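You operate a simulated robot arm through the tools that you are given. There is no shell and no other tool.

The job below is to be done with a simulated robot arm. You get a single attempt, and the scene is never put back.

Task
Top up the short cylinder to 100 ml with the squeeze bottle.
Fine: stand it on the lit panel for that and leave it there; bottle back, panel off. Set down upright: short measuring cylinder, squeeze bottle.
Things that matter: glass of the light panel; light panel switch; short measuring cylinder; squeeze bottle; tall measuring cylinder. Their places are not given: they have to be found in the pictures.

It is judged by the outcome, as a careful person would: the job done as asked, and still so three seconds after it is handed in. It fails if anything else is knocked over, pushed out of place, dropped, spilled or broken.

Robot
A 6-joint arm with a two-finger parallel gripper, fixed in place. Base frame: the origin is on the floor under the middle of its stand, x ahead of it, y to its left, z up; the work surface is at about z = 900. Units: mm, rad, N and s.
With the tool pointing down near the work surface it reaches from about 300 to 660 mm from the base axis. Its first joint turns from -2.007 to 2.007 rad. Payload 3.43 kg.
Tool frame: the origin (TCP) lies between the finger pads and is the grasp point; the fingertips stand 34 mm ahead of it; z points along the fingers, y is the line along which they close. The gripper opens to 128 mm. The fingers are 24 mm wide and 12 mm thick; the gripper's body (48 by 130 mm) begins 96 mm behind the TCP.
Orientation is that of the tool frame in the base frame, as [roll, pitch, yaw] about the fixed x, y, z axes, in that order (R = Rz(yaw) Ry(pitch) Rx(roll)). With the fingers straight down and closing along the base's y, the tool's x points along the base's -x, its y along +y and its z along -z.

Tools
- The arm moves only by the tool send_rows. Its arguments are lists of equal length, an entry for each row: "offset": the shift along the base's x, y, z in mm, a list of three; "delta_rot": the turn, a rotation vector about the base's x, y, z in rad, a list of three; "jaw": the opening, from 0 (shut) to 1 (fully open). In form: {"offset": [[x, y, z], ...], "delta_rot": [[ax, ay, az], ...], "jaw": [jaw, ...]}. A call has 1 to 20 rows; each row shifts and turns the commanded pose from where the row before left it. Each row takes 0.2 s and may step no farther than 50 mm and 0.15 rad from the row before; otherwise, or with a gripper value out of range, the whole call is refused. A pose out of reach is approached as far as the arm can. The call stops where the force on the tool passes 90 N (or 10 N more than at its start, if that is more) or the arm is blocked; 0.2 s more then pass. The fingers move at their own pace (about 153 mm/s each) and stop on an object; they squeeze with about 23 N. The grip force told is the motor's: it shows also when the fingers shut on nothing. Time passes only in rows, and 0.2 s behind the last, so rows that do not move let the fingers close. It gives the time, the measured TCP pose, the force on the tool (base axes), the opening and the grip force at its end, in the units of the frame above (readings bear some noise), with the torque about the TCP (base axes, N m) and any sound that the robot's microphone picked up.
- Cameras (640 x 400 px; columns grow to the right, rows downward): "scene" is fixed at [220.7, -497.4, 1674.5]; the picture's right is [0.98, -0.20, 0.00], its down [-0.19, -0.92, -0.33] and it looks along [0.07, 0.33, -0.94] (base axes); focal length 295 px, centre (320, 200). "wrist" rides on the gripper at [76, -11, -160] in the tool frame; the picture's right is [0.15, 0.99, 0.00], its down [-0.88, 0.13, -0.46] and it looks along [-0.45, 0.07, 0.89] (tool axes); focal length 234 px, centre (320, 200).
- grab_frame(camera): a new picture of that camera. It takes no simulated time.
- slide_trunk(by): slides the trunk up (or, below 0, down) by that many mm; the arm rides with it, the base frame stays. It gives what a move gives, with no picture.
- pixel_to_xyz(camera, pixels): there is no depth. For up to 12 entries [column, row, z] of the newest picture of that camera ("zoom" is the newest enlarged one), the place [x, y] in the base frame at which the ray of that pixel passes the height z, good to about 3 mm. It takes no simulated time.
- close_up(camera, box): a new picture of the part [left, top, right, bottom] of that camera's present view, enlarged. It takes no simulated time.
- finish_job(): hands the job in; it is judged then, once.

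Open the gripper and draw the arm clear of the work before you hand the job in, unless the task says otherwise.

The tools are called after "Emit:" as a command line: name --argument value ..., lists and objects as JSON in quotes. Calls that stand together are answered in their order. send_rows: Moves the arm, as the interface text tells. Its arguments: {"type":"object","properties":{"offset":{"type":"array"},"delta_rot":{"type":"array"},"jaw":{"type":"array"}},"required":["offset","delta_rot","jaw"]} The other tools are called the same way: slide_trunk (by) moves the trunk up or down; grab_frame (camera) takes a picture; pixel_to_xyz (camera, pixels) gives the place at which the rays of pixels pass given heights; close_up (camera, box) takes an enlarged picture of a part of a camera's view; finish_job () hands the job in.

At the start:

```text
time: 0.0
ee_pos: [253.0, -298.4, 1365.0]
tcp_rot: [3.141, 0.0, -3.141]
wrist_force: [0.2, -0.9, -0.2]
moment: [-0.01, 0.0, 0.0]
grip_width: 128.0
grip_force: 0.1
trunk travel left (down, up): [-900.0, 90.0]
```

scene: 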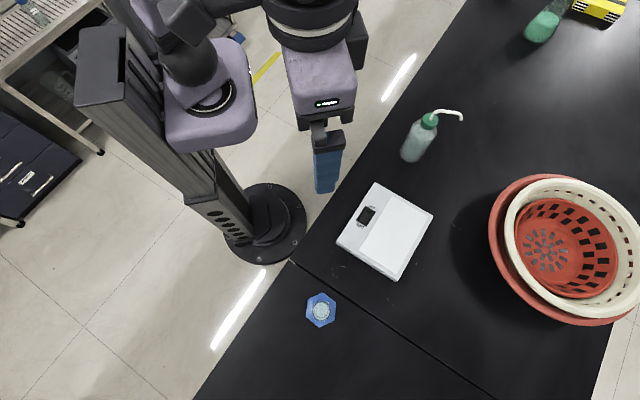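
wrist: 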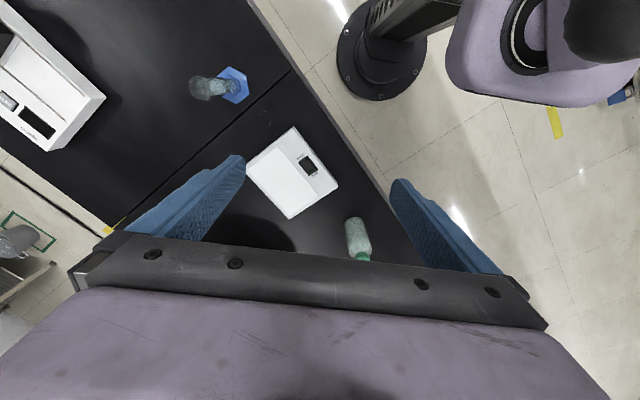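

The scene shows a white panel around (385,230), a squeeze bottle at (418,140), a blue hexagonal-base cylinder at (321,310). I'll take close-ups to identify everything.

Emit:
close_up --camera "scene" --box '[280, 90, 480, 215]'

Emit:
close_up --camera "scene" --box '[280, 170, 480, 295]'

Emit:
close_up --camera "scene" --box '[260, 270, 400, 358]'

Emit:
close_up --camera "wrist" --box '[160, 40, 400, 190]'

Emit:
close_up --camera "scene" --box '[480, 0, 640, 100]'

```text
3.20 times, centred on (380, 152) of scene
```

zoom: 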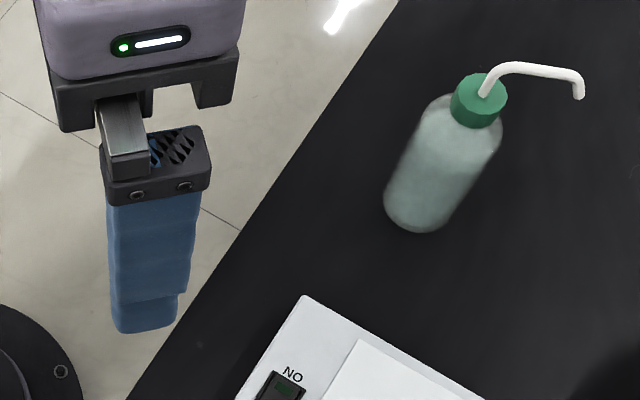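

```text
3.20 times, centred on (380, 232) of scene
```

zoom: 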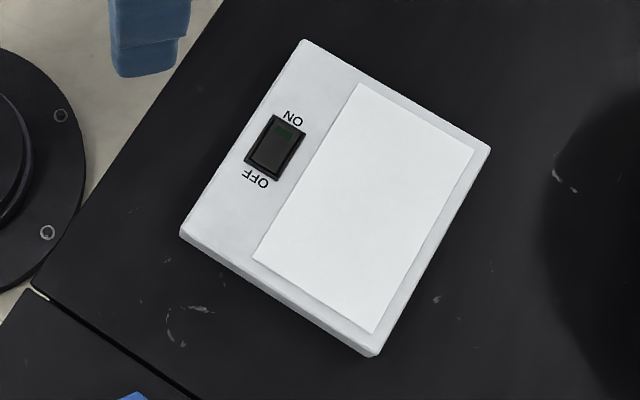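

```text
4.55 times, centred on (330, 314) of scene
```

zoom: 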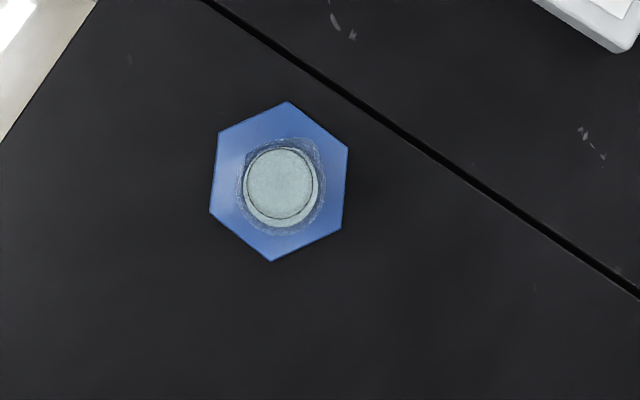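

```text
2.67 times, centred on (280, 115) of wrist
```

zoom: 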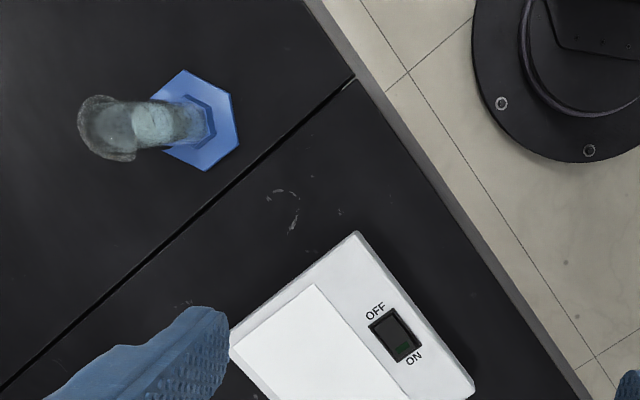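

```text
4.00 times, centred on (560, 50) of scene
```

zoom: 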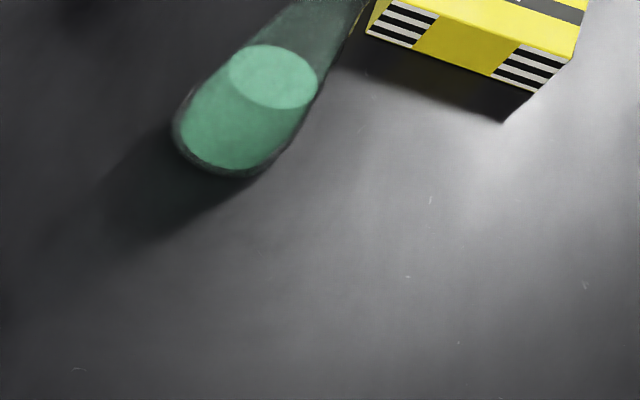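

The close-ups show the panel with a rocker switch (ON at the upper end, OFF at the lower), the hex-based cylinder at (321,310), and the bottle at (415,155). I'll locate these points on the table.

Emit:
grab_frame --camera "scene"

Emit:
pixel_to_xyz --camera "scene" --pixels '[[321, 309, 900], [411, 158, 900], [365, 216, 920], [375, 183, 920], [434, 212, 920], [397, 279, 920], [337, 243, 920], [542, 38, 900], [463, 120, 1100], [428, 120, 1100], [310, 262, 900], [545, 250, 900]]'

```text
taken
```

scene: 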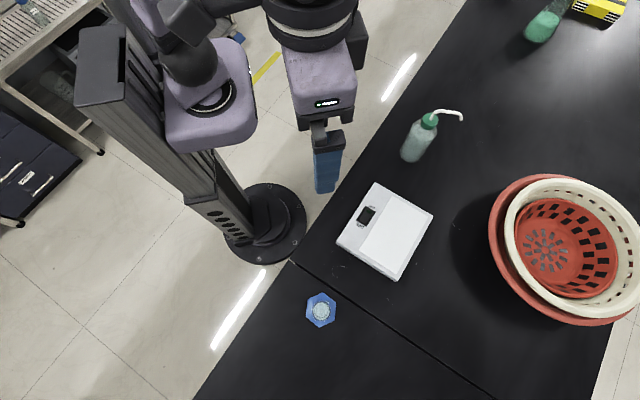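

```text
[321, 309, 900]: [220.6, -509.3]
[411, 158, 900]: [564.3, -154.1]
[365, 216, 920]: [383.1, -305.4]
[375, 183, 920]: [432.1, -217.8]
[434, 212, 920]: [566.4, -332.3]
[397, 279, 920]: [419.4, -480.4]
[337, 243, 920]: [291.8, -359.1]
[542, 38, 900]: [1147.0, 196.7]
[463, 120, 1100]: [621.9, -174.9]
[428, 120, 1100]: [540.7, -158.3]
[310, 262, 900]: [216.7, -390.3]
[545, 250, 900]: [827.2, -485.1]
```

The scene points put the hex-based cylinder at about (220,-509), almost straight under the scene camera. I'll use the wrist view to triangulate its height, and then look around for the other cylinder.

Emit:
grab_frame --camera "wrist"

Emit:
pixel_to_xyz --camera "wrist" --pixels '[[236, 85, 905], [201, 88, 900], [201, 88, 1000], [201, 88, 1050], [201, 88, 1100], [201, 88, 1150], [201, 88, 1200], [40, 80, 900], [8, 100, 900], [360, 232, 900], [293, 165, 920], [311, 167, 925]]'

```text
taken
```

wrist: 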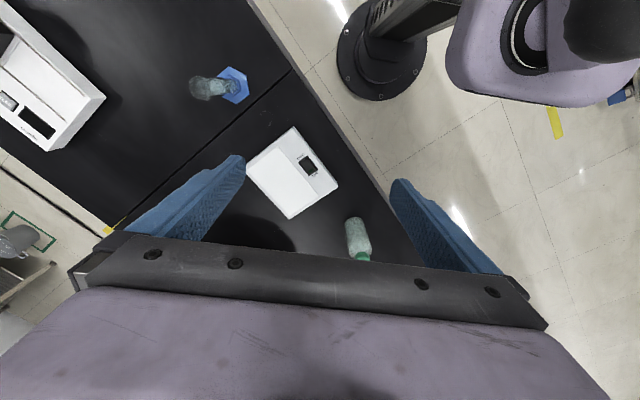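

```text
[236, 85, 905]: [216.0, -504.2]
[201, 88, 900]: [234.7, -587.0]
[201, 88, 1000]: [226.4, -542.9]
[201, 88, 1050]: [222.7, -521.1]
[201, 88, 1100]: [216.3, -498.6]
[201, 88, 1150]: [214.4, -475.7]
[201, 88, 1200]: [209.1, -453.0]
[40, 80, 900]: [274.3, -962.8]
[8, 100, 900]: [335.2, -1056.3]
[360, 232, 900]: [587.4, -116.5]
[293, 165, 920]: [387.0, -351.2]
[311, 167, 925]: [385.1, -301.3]
```

The hex-based cylinder is about 175 mm tall near (220,-508). I need to find the other cylinder, so I turn the wrist in place (high above everything) to look toward -y.

Emit:
send_rows --offset '[[0, 0, 0], [0, 0, 0], [0, 0, 0], [0, 0, 0], [0, 0, 0], [0, 0, 0], [0, 0, 0], [0, 0, 0], [0, 0, 0], [0, 0, 0]]' --delta_rot '[[0, 0, -0.14], [0, 0, -0.14], [0, 0, -0.14], [0, 0, -0.14], [0, 0, -0.14], [0, 0, -0.14], [0, 0, -0.14], [0, 0, -0.14], [0, 0, -0.14], [0, 0, -0.14]]' --jaw '[1, 1, 1, 1, 1, 1, 1, 1, 1, 1]'

Emit:
grab_frame --camera "wrist"

```text
time: 2.2
ee_pos: [253.9, -299.0, 1363.8]
tcp_rot: [3.141, -0.001, 1.737]
wrist_force: [-0.3, -0.1, 0.3]
moment: [0.02, -0.01, 0.0]
grip_width: 128.1
grip_force: 0.1
trunk travel left (down, up): [-900.0, 90.0]
```

```text
taken
```

wrist: 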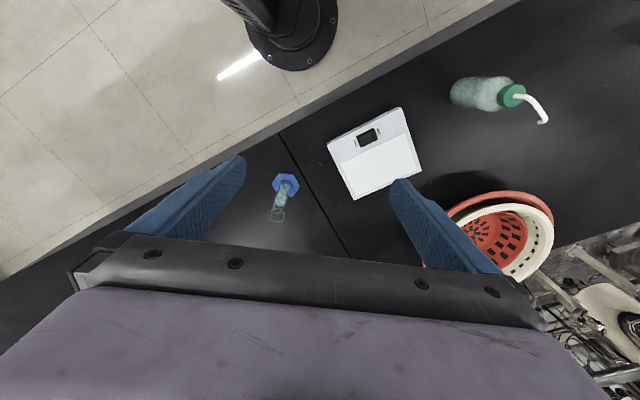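

Only the one hex-based cylinder and the baskets, bottle and panel are seen here. I'll turn the other way to look toward +y.

Emit:
send_rows --offset '[[0, 0, 0], [0, 0, 0], [0, 0, 0], [0, 0, 0], [0, 0, 0], [0, 0, 0], [0, 0, 0], [0, 0, 0], [0, 0, 0], [0, 0, 0], [0, 0, 0], [0, 0, 0], [0, 0, 0], [0, 0, 0], [0, 0, 0], [0, 0, 0], [0, 0, 0], [0, 0, 0], [0, 0, 0], [0, 0, 0]]' --delta_rot '[[0, 0, 0.14], [0, 0, 0.14], [0, 0, 0.14], [0, 0, 0.14], [0, 0, 0.14], [0, 0, 0.14], [0, 0, 0.14], [0, 0, 0.14], [0, 0, 0.14], [0, 0, 0.14], [0, 0, 0.14], [0, 0, 0.14], [0, 0, 0.14], [0, 0, 0.14], [0, 0, 0.14], [0, 0, 0.14], [0, 0, 0.14], [0, 0, 0.14], [0, 0, 0.14], [0, 0, 0.14]]' --jaw '[1, 1, 1, 1, 1, 1, 1, 1, 1, 1, 1, 1, 1, 1, 1, 1, 1, 1, 1, 1]'

Emit:
grab_frame --camera "wrist"

```text
time: 6.4
ee_pos: [253.2, -298.8, 1363.9]
tcp_rot: [-3.141, 0.001, -1.738]
wrist_force: [-0.8, -0.4, 0.4]
moment: [-0.02, -0.01, 0.0]
grip_width: 128.1
grip_force: 0.0
trunk travel left (down, up): [-900.0, 90.0]
```

```text
taken
```

wrist: 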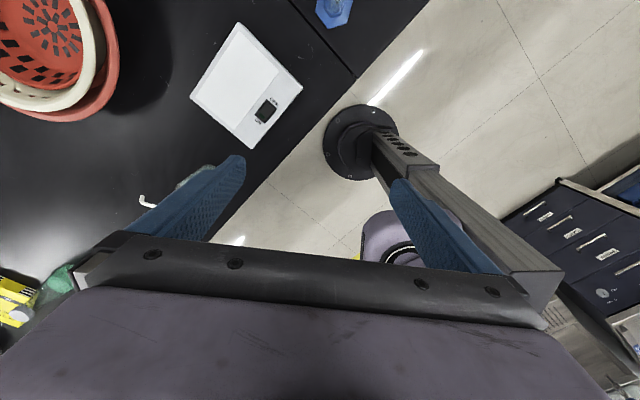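

Still no second cylinder. Picture-up is now toward -y, so I'll tilt the tool toward -y by about 0.85 rad to look at the far right end of the bench.

Emit:
send_rows --offset '[[0, 0, 0], [0, 0, 0], [0, 0, 0], [0, 0, 0], [0, 0, 0], [0, 0, 0]]' --delta_rot '[[-0.14, 0, 0], [-0.14, 0, 0], [-0.14, 0, 0], [-0.14, 0, 0], [-0.14, 0, 0], [-0.14, 0, 0]]' --jaw '[1, 1, 1, 1, 1, 1]'

Emit:
grab_frame --camera "wrist"

```text
time: 7.8
ee_pos: [274.4, -311.1, 1365.1]
tcp_rot: [-2.954, -0.825, -1.824]
wrist_force: [-0.3, 0.1, 0.3]
moment: [0.0, 0.04, -0.01]
grip_width: 128.0
grip_force: 0.0
out of reach, approached as far as the arm can: row 5, 6
trunk travel left (down, up): [-900.0, 90.0]
```

```text
taken
```

wrist: 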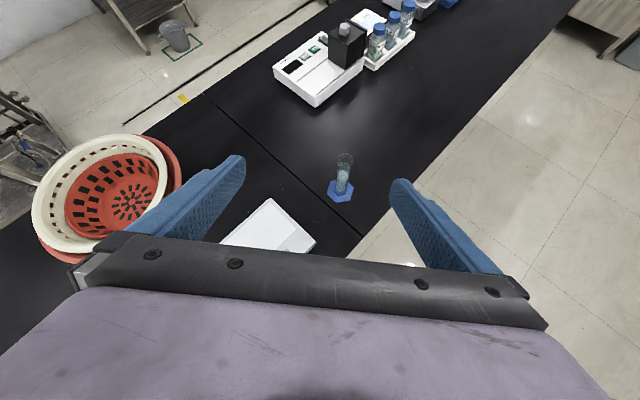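

Here the cylinder at (342,178) is seen from the side, with equipment further off (about (330,50)), but no second cylinder. I'll enlarge this view before going back.

Emit:
close_up --camera "wrist" --box '[310, 140, 374, 212]'

Emit:
close_up --camera "wrist" --box '[250, 0, 450, 125]'

Emit:
close_up --camera "wrist" --box '[0, 80, 260, 250]'

```text
5.56 times, centred on (342, 176) of wrist
```

zoom: 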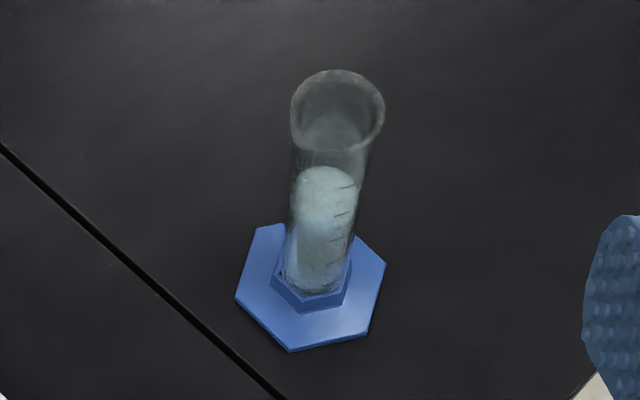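

```text
3.20 times, centred on (350, 62) of wrist
```

zoom: 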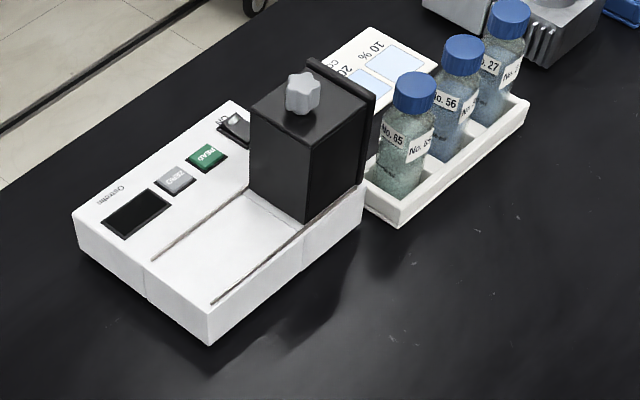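

```text
2.35 times, centred on (130, 165) of wrist
```

zoom: 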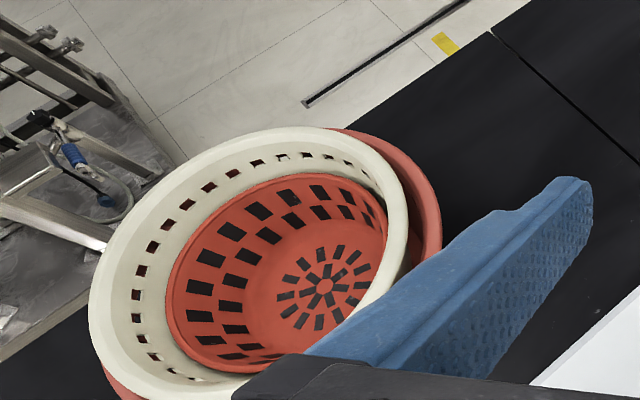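

The cylinder is short and wide with printed graduations. I undo the tilt and turn to look toward +y to find the tall cylinder.

Emit:
send_rows --offset '[[0, 0, 0], [0, 0, 0], [0, 0, 0], [0, 0, 0], [0, 0, 0], [0, 0, 0]]' --delta_rot '[[0.14, 0, 0], [0.14, 0, 0], [0.14, 0, 0], [0.14, 0, 0], [0.14, 0, 0], [0.14, 0, 0]]' --jaw '[1, 1, 1, 1, 1, 1]'

Emit:
send_rows --offset '[[0, 0, 0], [0, 0, 0], [0, 0, 0], [0, 0, 0], [0, 0, 0], [0, 0, 0], [0, 0, 0], [0, 0, 0], [0, 0, 0], [0, 0, 0], [0, 0, 0], [0, 0, 0], [0, 0, 0], [0, 0, 0], [0, 0, 0], [0, 0, 0], [0, 0, 0], [0, 0, 0], [0, 0, 0], [0, 0, 0]]' --delta_rot '[[0, 0, -0.14], [0, 0, -0.14], [0, 0, -0.14], [0, 0, -0.14], [0, 0, -0.14], [0, 0, -0.14], [0, 0, -0.14], [0, 0, -0.14], [0, 0, -0.14], [0, 0, -0.14], [0, 0, -0.14], [0, 0, -0.14], [0, 0, -0.14], [0, 0, -0.14], [0, 0, -0.14], [0, 0, -0.14], [0, 0, -0.14], [0, 0, -0.14], [0, 0, -0.14], [0, 0, -0.14]]' --jaw '[1, 1, 1, 1, 1, 1, 1, 1, 1, 1, 1, 1, 1, 1, 1, 1, 1, 1, 1, 1]'

Emit:
send_rows --offset '[[0, 0, 0], [0, 0, 0], [0, 0, 0], [0, 0, 0], [0, 0, 0], [0, 0, 0]]' --delta_rot '[[0.14, 0, 0], [0.14, 0, 0], [0.14, 0, 0], [0.14, 0, 0], [0.14, 0, 0], [0.14, 0, 0]]' --jaw '[1, 1, 1, 1, 1, 1]'

Emit:
grab_frame --camera "wrist"

```text
time: 9.2
ee_pos: [273.8, -312.6, 1367.5]
tcp_rot: [3.141, 0.002, -1.74]
wrist_force: [-0.3, -0.2, 0.1]
moment: [0.02, 0.02, 0.01]
grip_width: 127.9
grip_force: 0.1
trunk travel left (down, up): [-900.0, 90.0]
```

```text
time: 13.4
ee_pos: [274.2, -311.5, 1365.6]
tcp_rot: [3.141, 0.0, 1.739]
wrist_force: [0.9, -0.3, 0.4]
moment: [-0.01, 0.0, -0.01]
grip_width: 127.8
grip_force: 0.1
trunk travel left (down, up): [-900.0, 90.0]
```

```text
time: 14.8
ee_pos: [261.3, -236.3, 1236.0]
tcp_rot: [2.951, -0.823, 1.824]
wrist_force: [0.9, -0.4, -0.8]
moment: [0.01, -0.04, -0.02]
grip_width: 128.2
grip_force: 0.1
out of reach, approached as far as the arm can: row 2, 3, 4, 5, 6
trunk travel left (down, up): [-900.0, 90.0]
```

```text
taken
```

wrist: 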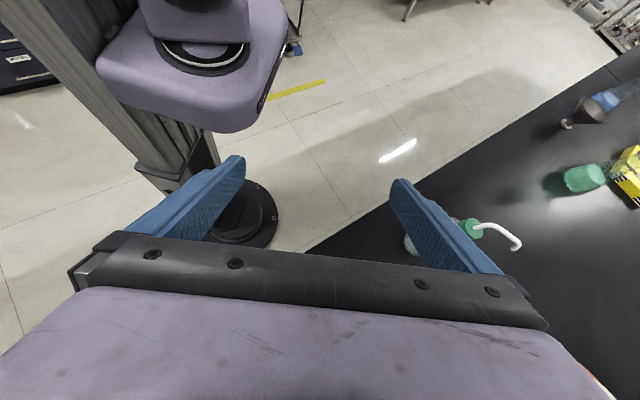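

There's a flask, a funnel and a yellow item at far upper right, no tall cylinder yet. I turn about vertical to look more toward +x.

Emit:
send_rows --offset '[[0, 0, 10], [0, 0, 10], [0, 0, 10], [0, 0, 10], [0, 0, 10], [0, 0, 10]]' --delta_rot '[[0, 0, -0.14], [0, 0, -0.14], [0, 0, -0.14], [0, 0, -0.14], [0, 0, -0.14], [0, 0, -0.14]]' --jaw '[1, 1, 1, 1, 1, 1]'

Emit:
grab_frame --camera "wrist"

```text
time: 16.2
ee_pos: [260.9, -236.0, 1297.4]
tcp_rot: [2.952, -0.823, 0.984]
wrist_force: [-0.3, -0.6, 0.1]
moment: [0.04, 0.03, -0.02]
grip_width: 128.1
grip_force: 0.0
trunk travel left (down, up): [-900.0, 90.0]
```

```text
taken
```

wrist: 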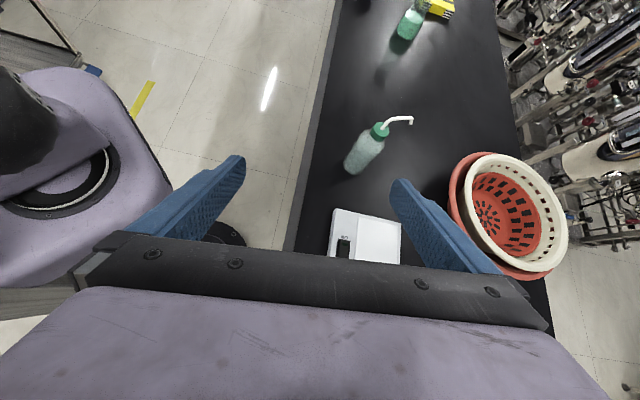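

Still no tall cylinder along the bench toward +y. I continue turning to look toward +x and then +x/-y, behind the baskets.

Emit:
send_rows --offset '[[0, 0, 10], [0, 0, 10], [0, 0, 10], [0, 0, 10], [0, 0, 10], [0, 0, 0], [0, 0, 0]]' --delta_rot '[[0, 0, -0.14], [0, 0, -0.14], [0, 0, -0.14], [0, 0, -0.14], [0, 0, -0.14], [0, 0, -0.14], [0, 0, -0.14]]' --jaw '[1, 1, 1, 1, 1, 1, 1]'

Emit:
grab_frame --camera "wrist"

Emit:
grab_frame --camera "scene"

```text
time: 17.8
ee_pos: [264.9, -292.1, 1346.7]
tcp_rot: [2.956, -0.825, 0.002]
wrist_force: [-0.1, 0.5, 0.1]
moment: [0.02, -0.01, 0.0]
grip_width: 127.9
grip_force: 0.1
out of reach, approached as far as the arm can: row 5, 6, 7
trunk travel left (down, up): [-900.0, 90.0]
```

```text
taken
```

wrist: 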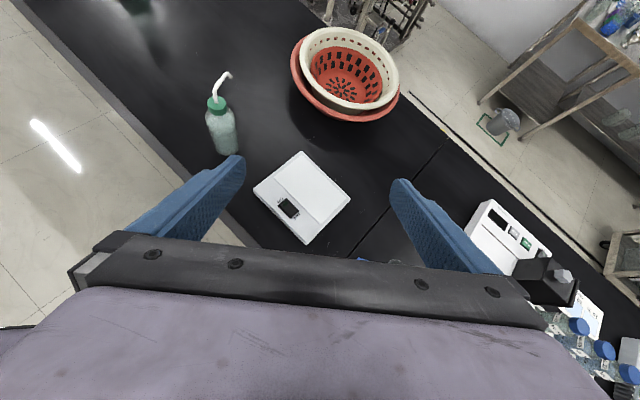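

```text
taken
```

scene: 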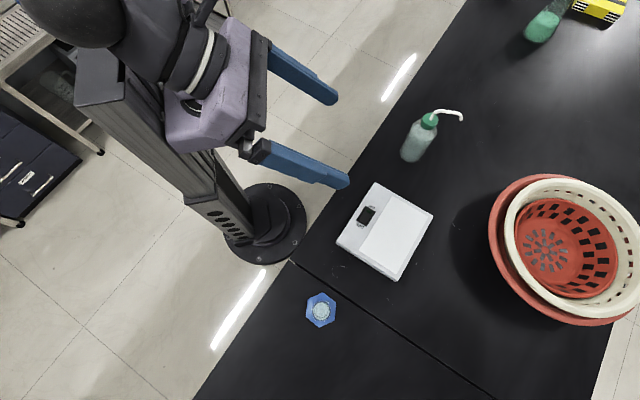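

Nothing new here. In the earlier +y view there was a blue object near (615,95) beyond the funnel which I should inspect, so I turn back and enlarge that part.

Emit:
send_rows --offset '[[0, 0, 0], [0, 0, 0], [0, 0, 0], [0, 0, 0], [0, 0, -10], [0, 0, -10], [0, 0, -10], [0, 0, -10], [0, 0, -10], [0, 0, 0]]' --delta_rot '[[0, 0, 0.14], [0, 0, 0.14], [0, 0, 0.14], [0, 0, 0.14], [0, 0, 0.14], [0, 0, 0.14], [0, 0, 0.14], [0, 0, 0.14], [0, 0, 0.14], [0, 0, 0.14]]' --jaw '[1, 1, 1, 1, 1, 1, 1, 1, 1, 1]'

Emit:
grab_frame --camera "wrist"

```text
time: 20.0
ee_pos: [270.0, -278.5, 1278.6]
tcp_rot: [2.953, -0.821, 1.405]
wrist_force: [0.5, 0.3, 0.7]
moment: [0.01, -0.01, 0.0]
grip_width: 128.3
grip_force: 0.1
out of reach, approached as far as the arm can: row 10
trunk travel left (down, up): [-900.0, 90.0]
```

```text
taken
```

wrist: 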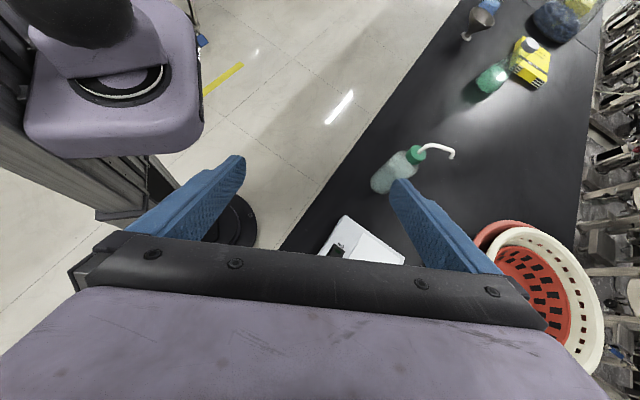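

Emit:
close_up --camera "wrist" --box '[440, 0, 600, 100]'

```text
4.00 times, centred on (520, 50) of wrist
```

zoom: 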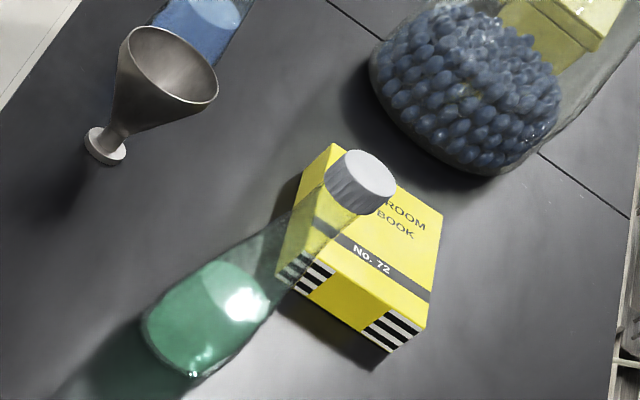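

No measuring cylinder among those items (a flask, funnel stand and jars), so the only measuring cylinder within reach is the short hex-based one. I'll undo the tilt and enlarge the switch and cylinder from the scene camera.

Emit:
send_rows --offset '[[0, 0, 0], [0, 0, 0], [0, 0, 0], [0, 0, 0], [0, 0, 0], [0, 0, 0]]' --delta_rot '[[-0.1278, 0.0571, 0], [-0.1278, 0.0571, 0], [-0.1278, 0.0571, 0], [-0.1278, 0.0571, 0], [-0.1278, 0.0571, 0], [-0.1278, 0.0571, 0]]' --jaw '[1, 1, 1, 1, 1, 1]'

Emit:
close_up --camera "scene" --box '[345, 195, 393, 225]'

Emit:
close_up --camera "scene" --box '[297, 290, 345, 320]'

Emit:
close_up --camera "scene" --box '[390, 100, 480, 170]'

```text
time: 21.4
ee_pos: [270.3, -278.6, 1280.5]
tcp_rot: [3.139, 0.004, 1.322]
wrist_force: [0.0, 0.3, -1.0]
moment: [-0.01, 0.03, -0.02]
grip_width: 127.7
grip_force: 0.0
trunk travel left (down, up): [-900.0, 90.0]
```

```text
13.33 times, centred on (369, 210) of scene
```

zoom: 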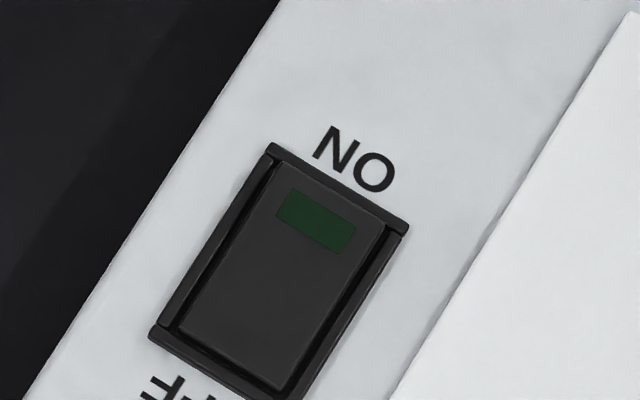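

```text
13.33 times, centred on (321, 305) of scene
```

zoom: 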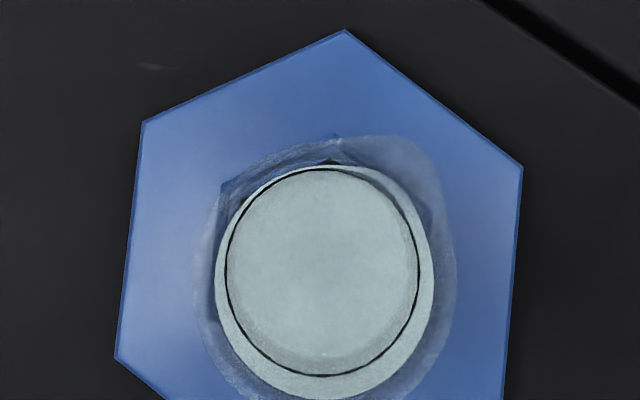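

```text
5.71 times, centred on (435, 135) of scene
```

zoom: 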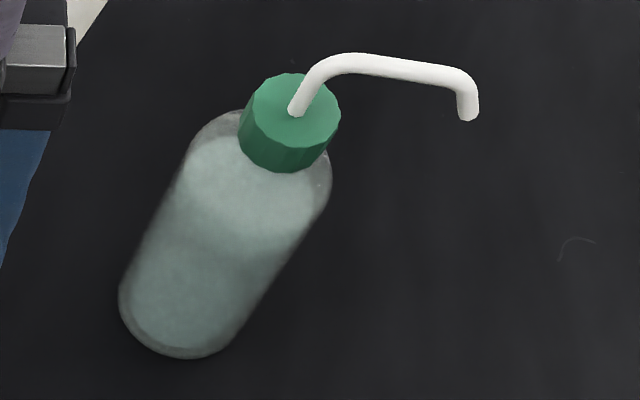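

The switch is a rocker with a dim green lamp at its ON end; the bottle spout points to about +x. I'll take a wrist view from here (tool down again) and a wider switch close-up for exact positions.

Emit:
grab_frame --camera "wrist"

Emit:
close_up --camera "scene" --box '[325, 175, 445, 285]'

Emit:
pixel_to_xyz --camera "zoom" --pixels '[[320, 200, 920]]'

```text
taken
```

wrist: 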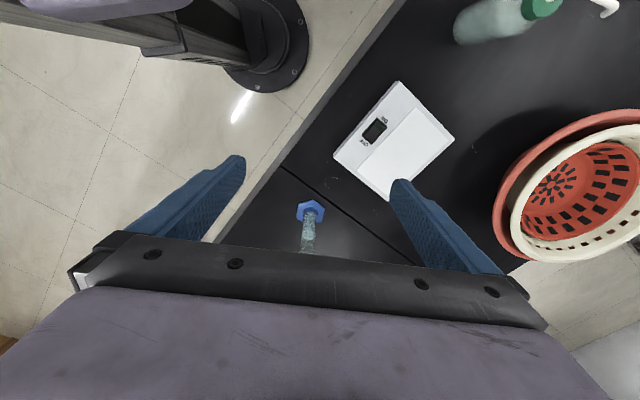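

```text
3.64 times, centred on (385, 230) of scene
```

zoom: 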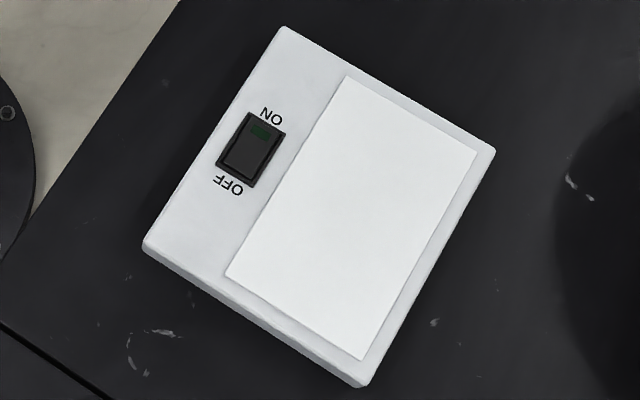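

```text
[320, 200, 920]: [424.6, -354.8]
```

Now a wrist close-up of the panel for stereo with the scene view.

Emit:
pixel_to_xyz --camera "zoom" --pixels '[[285, 27, 920], [494, 150, 920], [361, 384, 920], [145, 243, 920], [346, 77, 920], [475, 152, 920], [362, 359, 920], [227, 277, 920], [262, 130, 925], [241, 170, 925]]'

Emit:
close_up --camera "wrist" --box '[320, 70, 470, 200]'

```text
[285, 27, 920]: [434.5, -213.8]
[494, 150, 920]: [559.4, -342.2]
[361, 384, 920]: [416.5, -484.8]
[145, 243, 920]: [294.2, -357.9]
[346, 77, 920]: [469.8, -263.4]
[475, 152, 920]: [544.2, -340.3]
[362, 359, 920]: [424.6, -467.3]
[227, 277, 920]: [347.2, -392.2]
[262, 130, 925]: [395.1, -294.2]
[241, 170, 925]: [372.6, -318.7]
```

```text
3.08 times, centred on (395, 135) of wrist
```

zoom: 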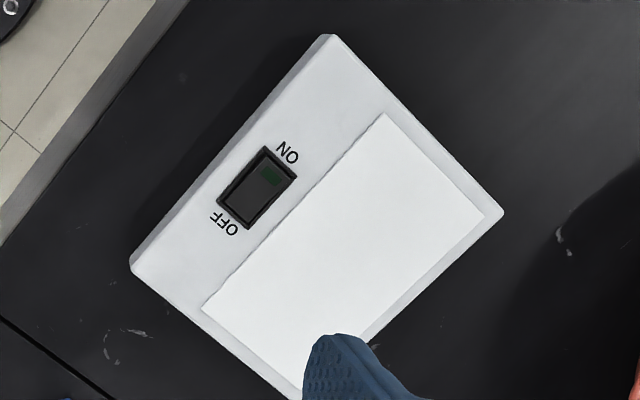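

Emit:
pixel_to_xyz --camera "zoom" --pixels '[[384, 114, 900], [384, 114, 920], [384, 114, 940], [485, 216, 900], [485, 216, 920], [485, 216, 940], [203, 307, 900], [203, 307, 920], [203, 307, 940], [331, 35, 920], [502, 213, 920], [131, 264, 920]]'

Emit:
pixel_to_xyz --camera "zoom" --pixels '[[331, 35, 940], [502, 213, 940], [131, 264, 940], [272, 172, 920], [272, 172, 930], [272, 172, 940], [245, 208, 920], [245, 208, 930], [245, 208, 940]]'

```text
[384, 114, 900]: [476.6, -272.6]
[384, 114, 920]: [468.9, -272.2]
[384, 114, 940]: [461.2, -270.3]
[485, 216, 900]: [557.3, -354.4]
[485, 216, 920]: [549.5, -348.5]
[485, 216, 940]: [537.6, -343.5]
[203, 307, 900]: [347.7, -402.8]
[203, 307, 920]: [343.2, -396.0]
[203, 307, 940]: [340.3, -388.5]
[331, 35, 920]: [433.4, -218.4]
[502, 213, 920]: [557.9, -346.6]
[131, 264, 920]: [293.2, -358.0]
```

```text
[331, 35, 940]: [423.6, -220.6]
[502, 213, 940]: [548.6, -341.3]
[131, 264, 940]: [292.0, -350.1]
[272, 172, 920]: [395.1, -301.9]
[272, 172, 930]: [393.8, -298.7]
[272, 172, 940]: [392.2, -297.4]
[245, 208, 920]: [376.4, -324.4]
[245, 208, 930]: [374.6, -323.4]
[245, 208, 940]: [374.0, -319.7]
```

Glass corners come out near (470,-265), (546,-343), (425,-467), (346,-393) at z≈920, so its centre is about (446,-367). I check the rocker's ends in detail.

Emit:
close_up --camera "scene" --box '[341, 196, 393, 230]'

Emit:
pixel_to_xyz --camera "scene" --pixels '[[368.7, 211.5, 925], [366.2, 216, 925], [363.5, 220.5, 925]]'

```text
11.76 times, centred on (367, 213) of scene
```

zoom: 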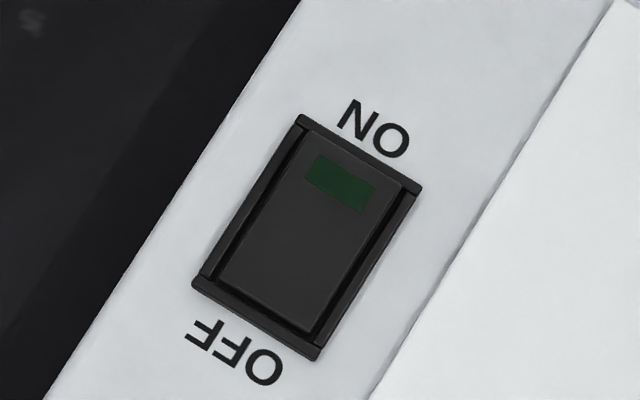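

```text
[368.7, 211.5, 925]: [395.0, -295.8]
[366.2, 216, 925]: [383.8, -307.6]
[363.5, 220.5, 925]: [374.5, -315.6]
```

The rocker centre is near (384,-307), its ON end toward (+0.72,+0.69). I'll press the ON half with one fingertip: turn the tool so the closing line runs across the rocker, lean it 0.3 rad, half-open jaws, and hover above.

Emit:
send_rows --offset '[[18.8, 1, -36], [18.8, 1, -36], [18.8, 1, -36], [18.8, 1, -36], [18.8, 1.4, -36], [0, 0, 0], [0, 0, 0], [0, 0, 0], [0, 0, -30], [0, 0, -30]]' --delta_rot '[[0, 0, -0.1395], [0, 0, -0.1395], [0, 0, -0.1395], [0, 0, -0.1395], [0, 0, 0], [-0.069, 0.072, 0], [-0.069, 0.072, 0], [-0.069, 0.072, 0], [0, 0, 0], [0, 0, 0]]' --jaw '[0.5, 0.5, 0.5, 0.5, 0.5, 0.5, 0.5, 0.5, 0.5, 0.5]'

Emit:
grab_frame --camera "wrist"

Emit:
grab_frame --camera "scene"

```text
time: 23.6
ee_pos: [363.4, -273.3, 1038.6]
tcp_rot: [3.141, 0.302, 0.766]
wrist_force: [0.3, 0.2, -0.5]
moment: [-0.01, 0.04, 0.05]
grip_width: 63.9
grip_force: 0.1
trunk travel left (down, up): [-900.0, 90.0]
```

```text
taken
```

wrist: 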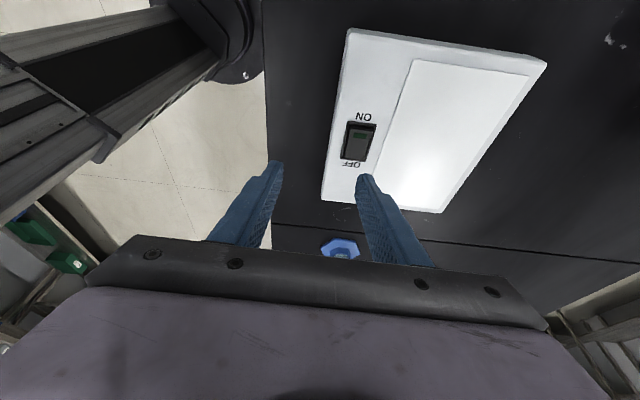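

```text
taken
```

scene: 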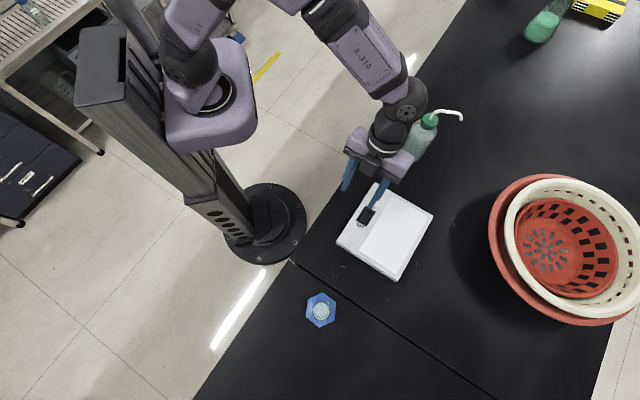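

The fingertip is hovering about 70 mm above the rocker. I go down to just above it and check the alignment.

Emit:
send_rows --offset '[[0.3, 0, -15], [0.3, 0, -15], [0.4, 0, -12], [0, 0, -8]]' --delta_rot '[[0, 0, 0], [0, 0, 0], [0, 0, 0], [0, 0, 0]]' --jaw '[0.5, 0.5, 0.5, 0.5]'

Emit:
close_up --camera "scene" --box '[335, 175, 415, 235]'

Emit:
close_up --camera "wrist" --box '[250, 60, 490, 210]'

```text
time: 24.6
ee_pos: [364.8, -274.5, 987.0]
tcp_rot: [-3.139, 0.299, 0.765]
wrist_force: [-0.3, 0.6, 1.0]
moment: [0.0, -0.04, -0.03]
grip_width: 64.1
grip_force: 0.0
trunk travel left (down, up): [-900.0, 90.0]
```

```text
6.67 times, centred on (375, 205) of scene
```

zoom: 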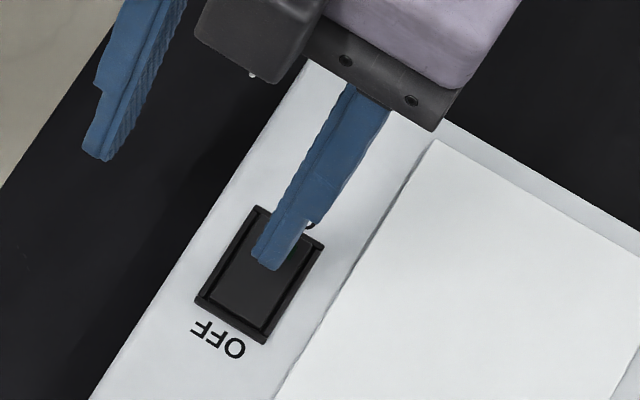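

```text
2.67 times, centred on (370, 135) of wrist
```

zoom: 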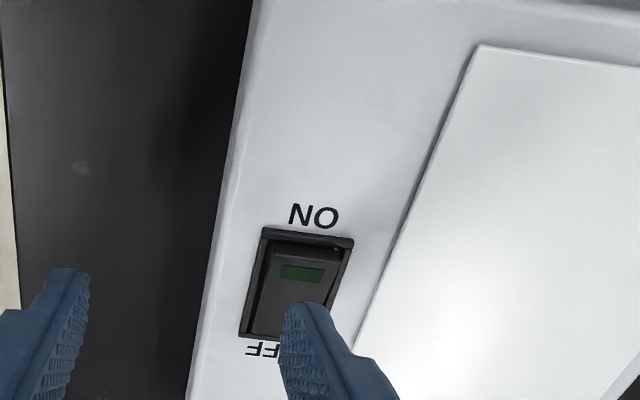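

The ON end is the raised one, and the fingertip is lined up over that half. I lower in small steps watching force and sound.

Emit:
send_rows --offset '[[0, 0, -4], [0, 0, -4], [0, 0, -4], [0, 0, -3]]' --delta_rot '[[0, 0, 0], [0, 0, 0], [0, 0, 0], [0, 0, 0]]' --jaw '[0.5, 0.5, 0.5, 0.5]'

```text
time: 25.6
ee_pos: [363.7, -273.0, 974.2]
tcp_rot: [3.141, 0.296, 0.765]
wrist_force: [0.1, 0.4, 1.2]
moment: [-0.01, -0.04, 0.02]
grip_width: 63.8
grip_force: 0.1
trunk travel left (down, up): [-900.0, 90.0]
```

No contact yet (about 1 N). I continue down in 2 mm steps.

Emit:
send_rows --offset '[[0, 0, -2], [0, 0, -2], [0, 0, -2]]' --delta_rot '[[0, 0, 0], [0, 0, 0], [0, 0, 0]]' --jaw '[0.5, 0.5, 0.5]'

Emit:
close_up --camera "scene" --box '[335, 175, 415, 235]'

```text
time: 26.4
ee_pos: [364.5, -273.8, 971.9]
tcp_rot: [3.134, 0.299, 0.764]
wrist_force: [-1.6, 0.3, 24.8]
moment: [-0.58, -0.57, -0.03]
grip_width: 63.2
grip_force: 0.0
trunk travel left (down, up): [-900.0, 90.0]
heard: click
```

```text
6.67 times, centred on (375, 205) of scene
```

zoom: 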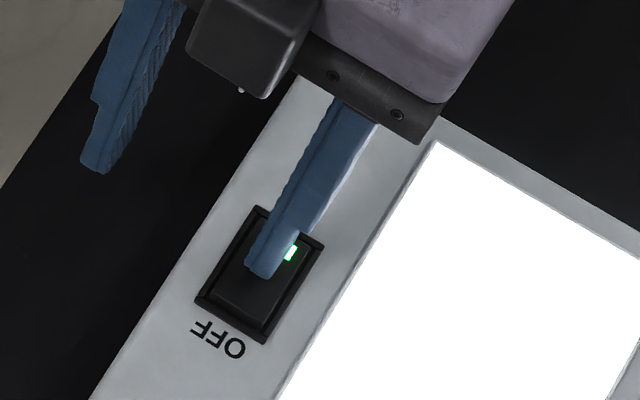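

A click, the green lamp is on and the glass is bright white: the panel is lit. I back off straight up and undo the lean.

Emit:
send_rows --offset '[[0, 0, 10], [0, 0, 30], [0, 0, 40], [-10, 0, 40], [-10, 0, 40], [-10, 0, 40]]' --delta_rot '[[0, 0, 0], [0, 0, 0], [0, 0, 0], [0.069, -0.072, 0], [0.069, -0.072, 0], [0.069, -0.072, 0]]' --jaw '[0.5, 0.5, 0.5, 0.5, 0.8, 1]'

Emit:
grab_frame --camera "scene"

Emit:
grab_frame --camera "wrist"

```text
time: 27.8
ee_pos: [333.8, -272.3, 1169.8]
tcp_rot: [-3.139, -0.003, 0.768]
wrist_force: [-0.4, -0.3, 0.0]
moment: [0.0, 0.0, -0.01]
grip_width: 128.1
grip_force: 0.0
trunk travel left (down, up): [-900.0, 90.0]
```

```text
taken
```

scene: 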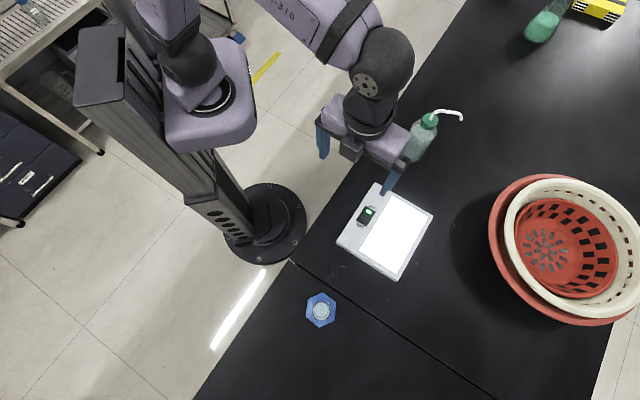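

```text
taken
```

wrist: 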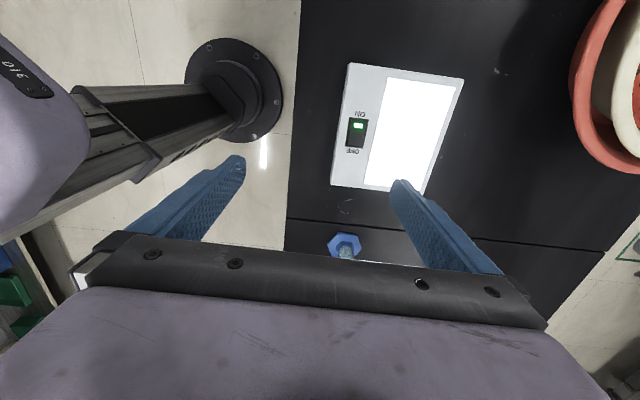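

The panel is on and the arm is clear. I now move over the short cylinder at about (219,-508), turning the tool so that the wrist camera looks at it from its graduated side.

Emit:
send_rows --offset '[[-10.4, -21.4, 2], [-10.4, -21.4, 2], [-10.4, -21.4, 2], [-10.4, -21.4, 2], [-10.4, -21.4, 2], [-10.4, -21.4, 2], [-10.4, -21.4, 2], [-10.4, -21.4, 2], [-10.4, -21.4, 2], [-10.4, -21.4, 2], [-10.4, -21.4, 2]]' --delta_rot '[[0, 0, 0.139], [0, 0, 0.139], [0, 0, 0.139], [0, 0, 0.139], [0, 0, 0.139], [0, 0, 0.139], [0, 0, 0.139], [0, 0, 0.139], [0, 0, 0.139], [0, 0, 0.139], [0, 0, 0.139]]' --jaw '[1, 1, 1, 1, 1, 1, 1, 1, 1, 1, 1]'

Emit:
grab_frame --camera "wrist"

Emit:
grab_frame --camera "scene"

```text
time: 30.2
ee_pos: [221.3, -510.5, 1188.8]
tcp_rot: [-3.141, 0.0, 2.295]
wrist_force: [0.4, -0.4, 0.5]
moment: [0.02, -0.01, 0.01]
grip_width: 128.2
grip_force: 0.0
trunk travel left (down, up): [-900.0, 90.0]
```

```text
taken
```

wrist: 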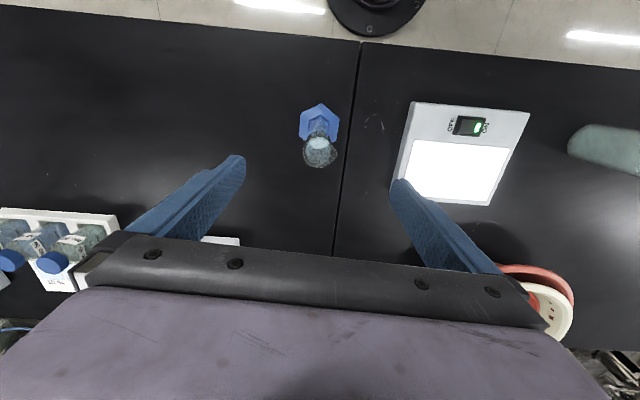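

```text
taken
```

scene: 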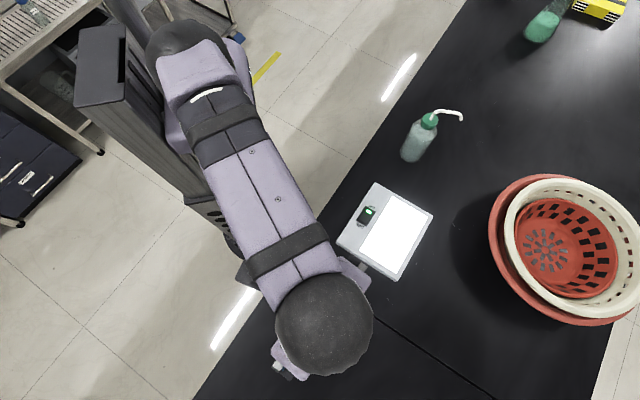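

The cylinder stands between the fingers in the wrist view at about (319,140). I enlarge it to read its marks and position.

Emit:
close_up --camera "wrist" --box '[280, 95, 360, 175]'

Emit:
pixel_to_xyz --camera "wrist" --pixels '[[320, 121, 905], [319, 152, 1075], [319, 152, 1060], [319, 152, 1090]]'

```text
5.00 times, centred on (320, 135) of wrist
```

zoom: 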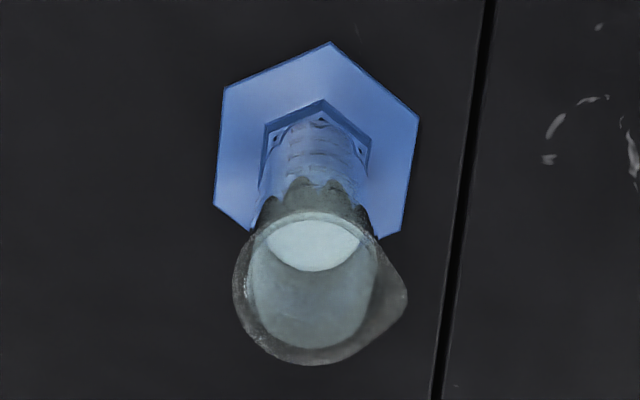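

```text
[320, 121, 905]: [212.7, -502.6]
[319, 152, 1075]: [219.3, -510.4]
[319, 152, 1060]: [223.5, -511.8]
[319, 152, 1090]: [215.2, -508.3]
```

The rim shows a pouring lip; the base centre is near zoom (314,165). I check the base-centre coordinate before descending.

Emit:
pixel_to_xyz --camera "wrist" --pixels '[[318.8, 127.8, 905], [318.5, 149, 1075]]'

Emit:
pixel_to_xyz --camera "zoom" --pixels '[[314, 163, 905], [313, 285, 1075], [313, 290, 1075]]'

```text
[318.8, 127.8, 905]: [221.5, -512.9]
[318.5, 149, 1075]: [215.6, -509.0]
```

```text
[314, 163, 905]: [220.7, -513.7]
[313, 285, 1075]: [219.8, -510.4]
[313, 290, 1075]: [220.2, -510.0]
```

Cylinder axis is about (220,-510), right under the TCP. I descend with open fingers to a grasp height of about z=1012 (rim stays about 30 mm below the gripper body).

Emit:
send_rows --offset '[[0, 0, -40], [0, 0, -40], [0, 0, -40], [0, 0, -35], [0, 0, -20]]' --delta_rot '[[0, 0, 0], [0, 0, 0], [0, 0, 0], [0, 0, 0], [0, 0, 0]]' --jaw '[1, 1, 1, 1, 1]'

Emit:
grab_frame --camera "wrist"

Emit:
close_up --camera "wrist" --box '[260, 80, 380, 240]'

```text
time: 31.4
ee_pos: [220.3, -509.6, 1013.5]
tcp_rot: [3.141, 0.0, 2.292]
wrist_force: [-0.5, 0.3, 0.1]
moment: [0.01, -0.03, 0.02]
grip_width: 128.2
grip_force: 0.1
trunk travel left (down, up): [-900.0, 90.0]
```

```text
taken
```

wrist: 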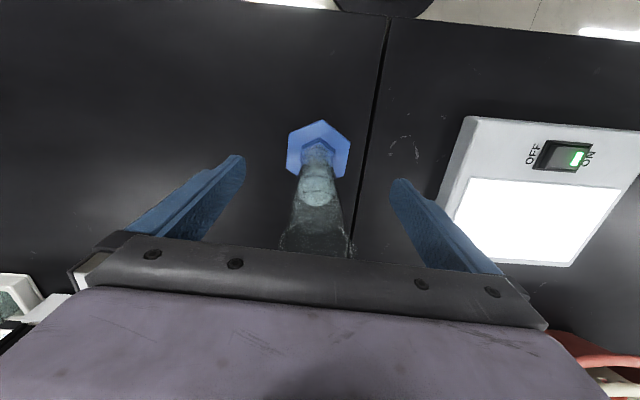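

```text
2.50 times, centred on (320, 160) of wrist
```

zoom: 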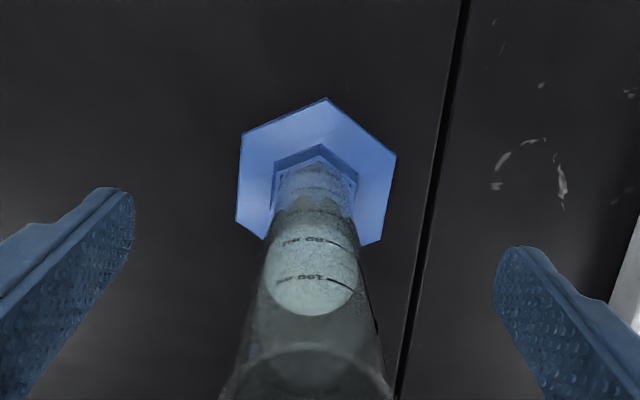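

Printed labels are visible on the tube (around zoom (300,240) and (300,280)). I enlarge to read them.

Emit:
close_up --camera "wrist" --box '[295, 140, 343, 220]'

Emit:
close_up --camera "wrist" --box '[295, 160, 343, 190]'

```text
5.00 times, centred on (319, 180) of wrist
```

zoom: 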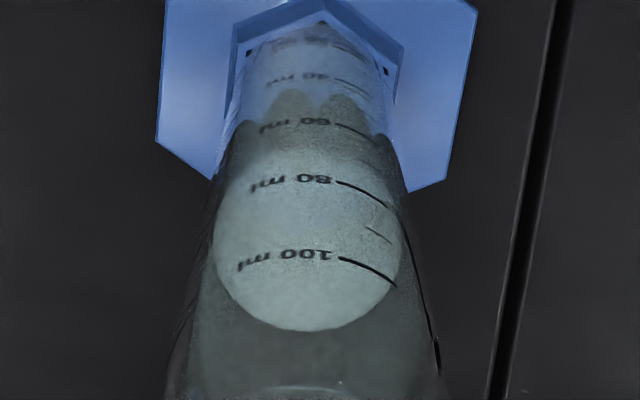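

```text
13.33 times, centred on (319, 175) of wrist
```

zoom: 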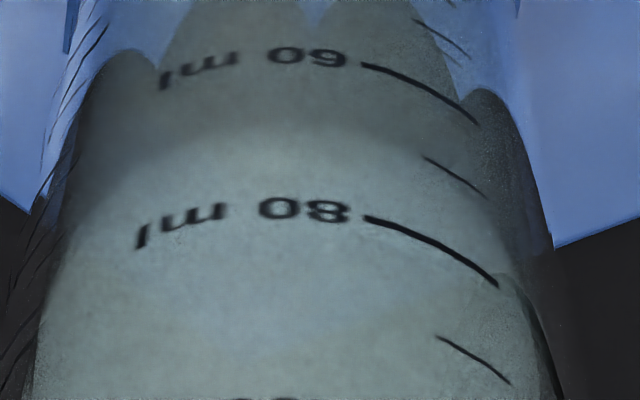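

The scale reads 20/40/60/80/100 ml, and the near edge of the liquid surface sits a bit above the 70 tick (about 72–74 ml). I now close the fingers slowly onto the tube.

Emit:
send_rows --offset '[[0, 0, 0], [0, 0, 0], [0, 0, 0], [0, 0, 0], [0, 0, 0], [0, 0, 0], [0, 0, 0], [0, 0, 0], [0, 0, 0], [0, 0, 0], [0, 0, 0], [0, 0, 0]]' --delta_rot '[[0, 0, 0], [0, 0, 0], [0, 0, 0], [0, 0, 0], [0, 0, 0], [0, 0, 0], [0, 0, 0], [0, 0, 0], [0, 0, 0], [0, 0, 0], [0, 0, 0], [0, 0, 0]]' --jaw '[0.6, 0.48, 0.42, 0.38, 0.36, 0.34, 0.32, 0.3, 0.28, 0.26, 0.24, 0.22]'

```text
time: 34.0
ee_pos: [220.1, -509.6, 1014.0]
tcp_rot: [3.141, 0.001, 2.292]
wrist_force: [-0.1, -0.6, 0.4]
moment: [0.02, 0.01, -0.01]
grip_width: 37.3
grip_force: 23.2
trunk travel left (down, up): [-900.0, 90.0]
```

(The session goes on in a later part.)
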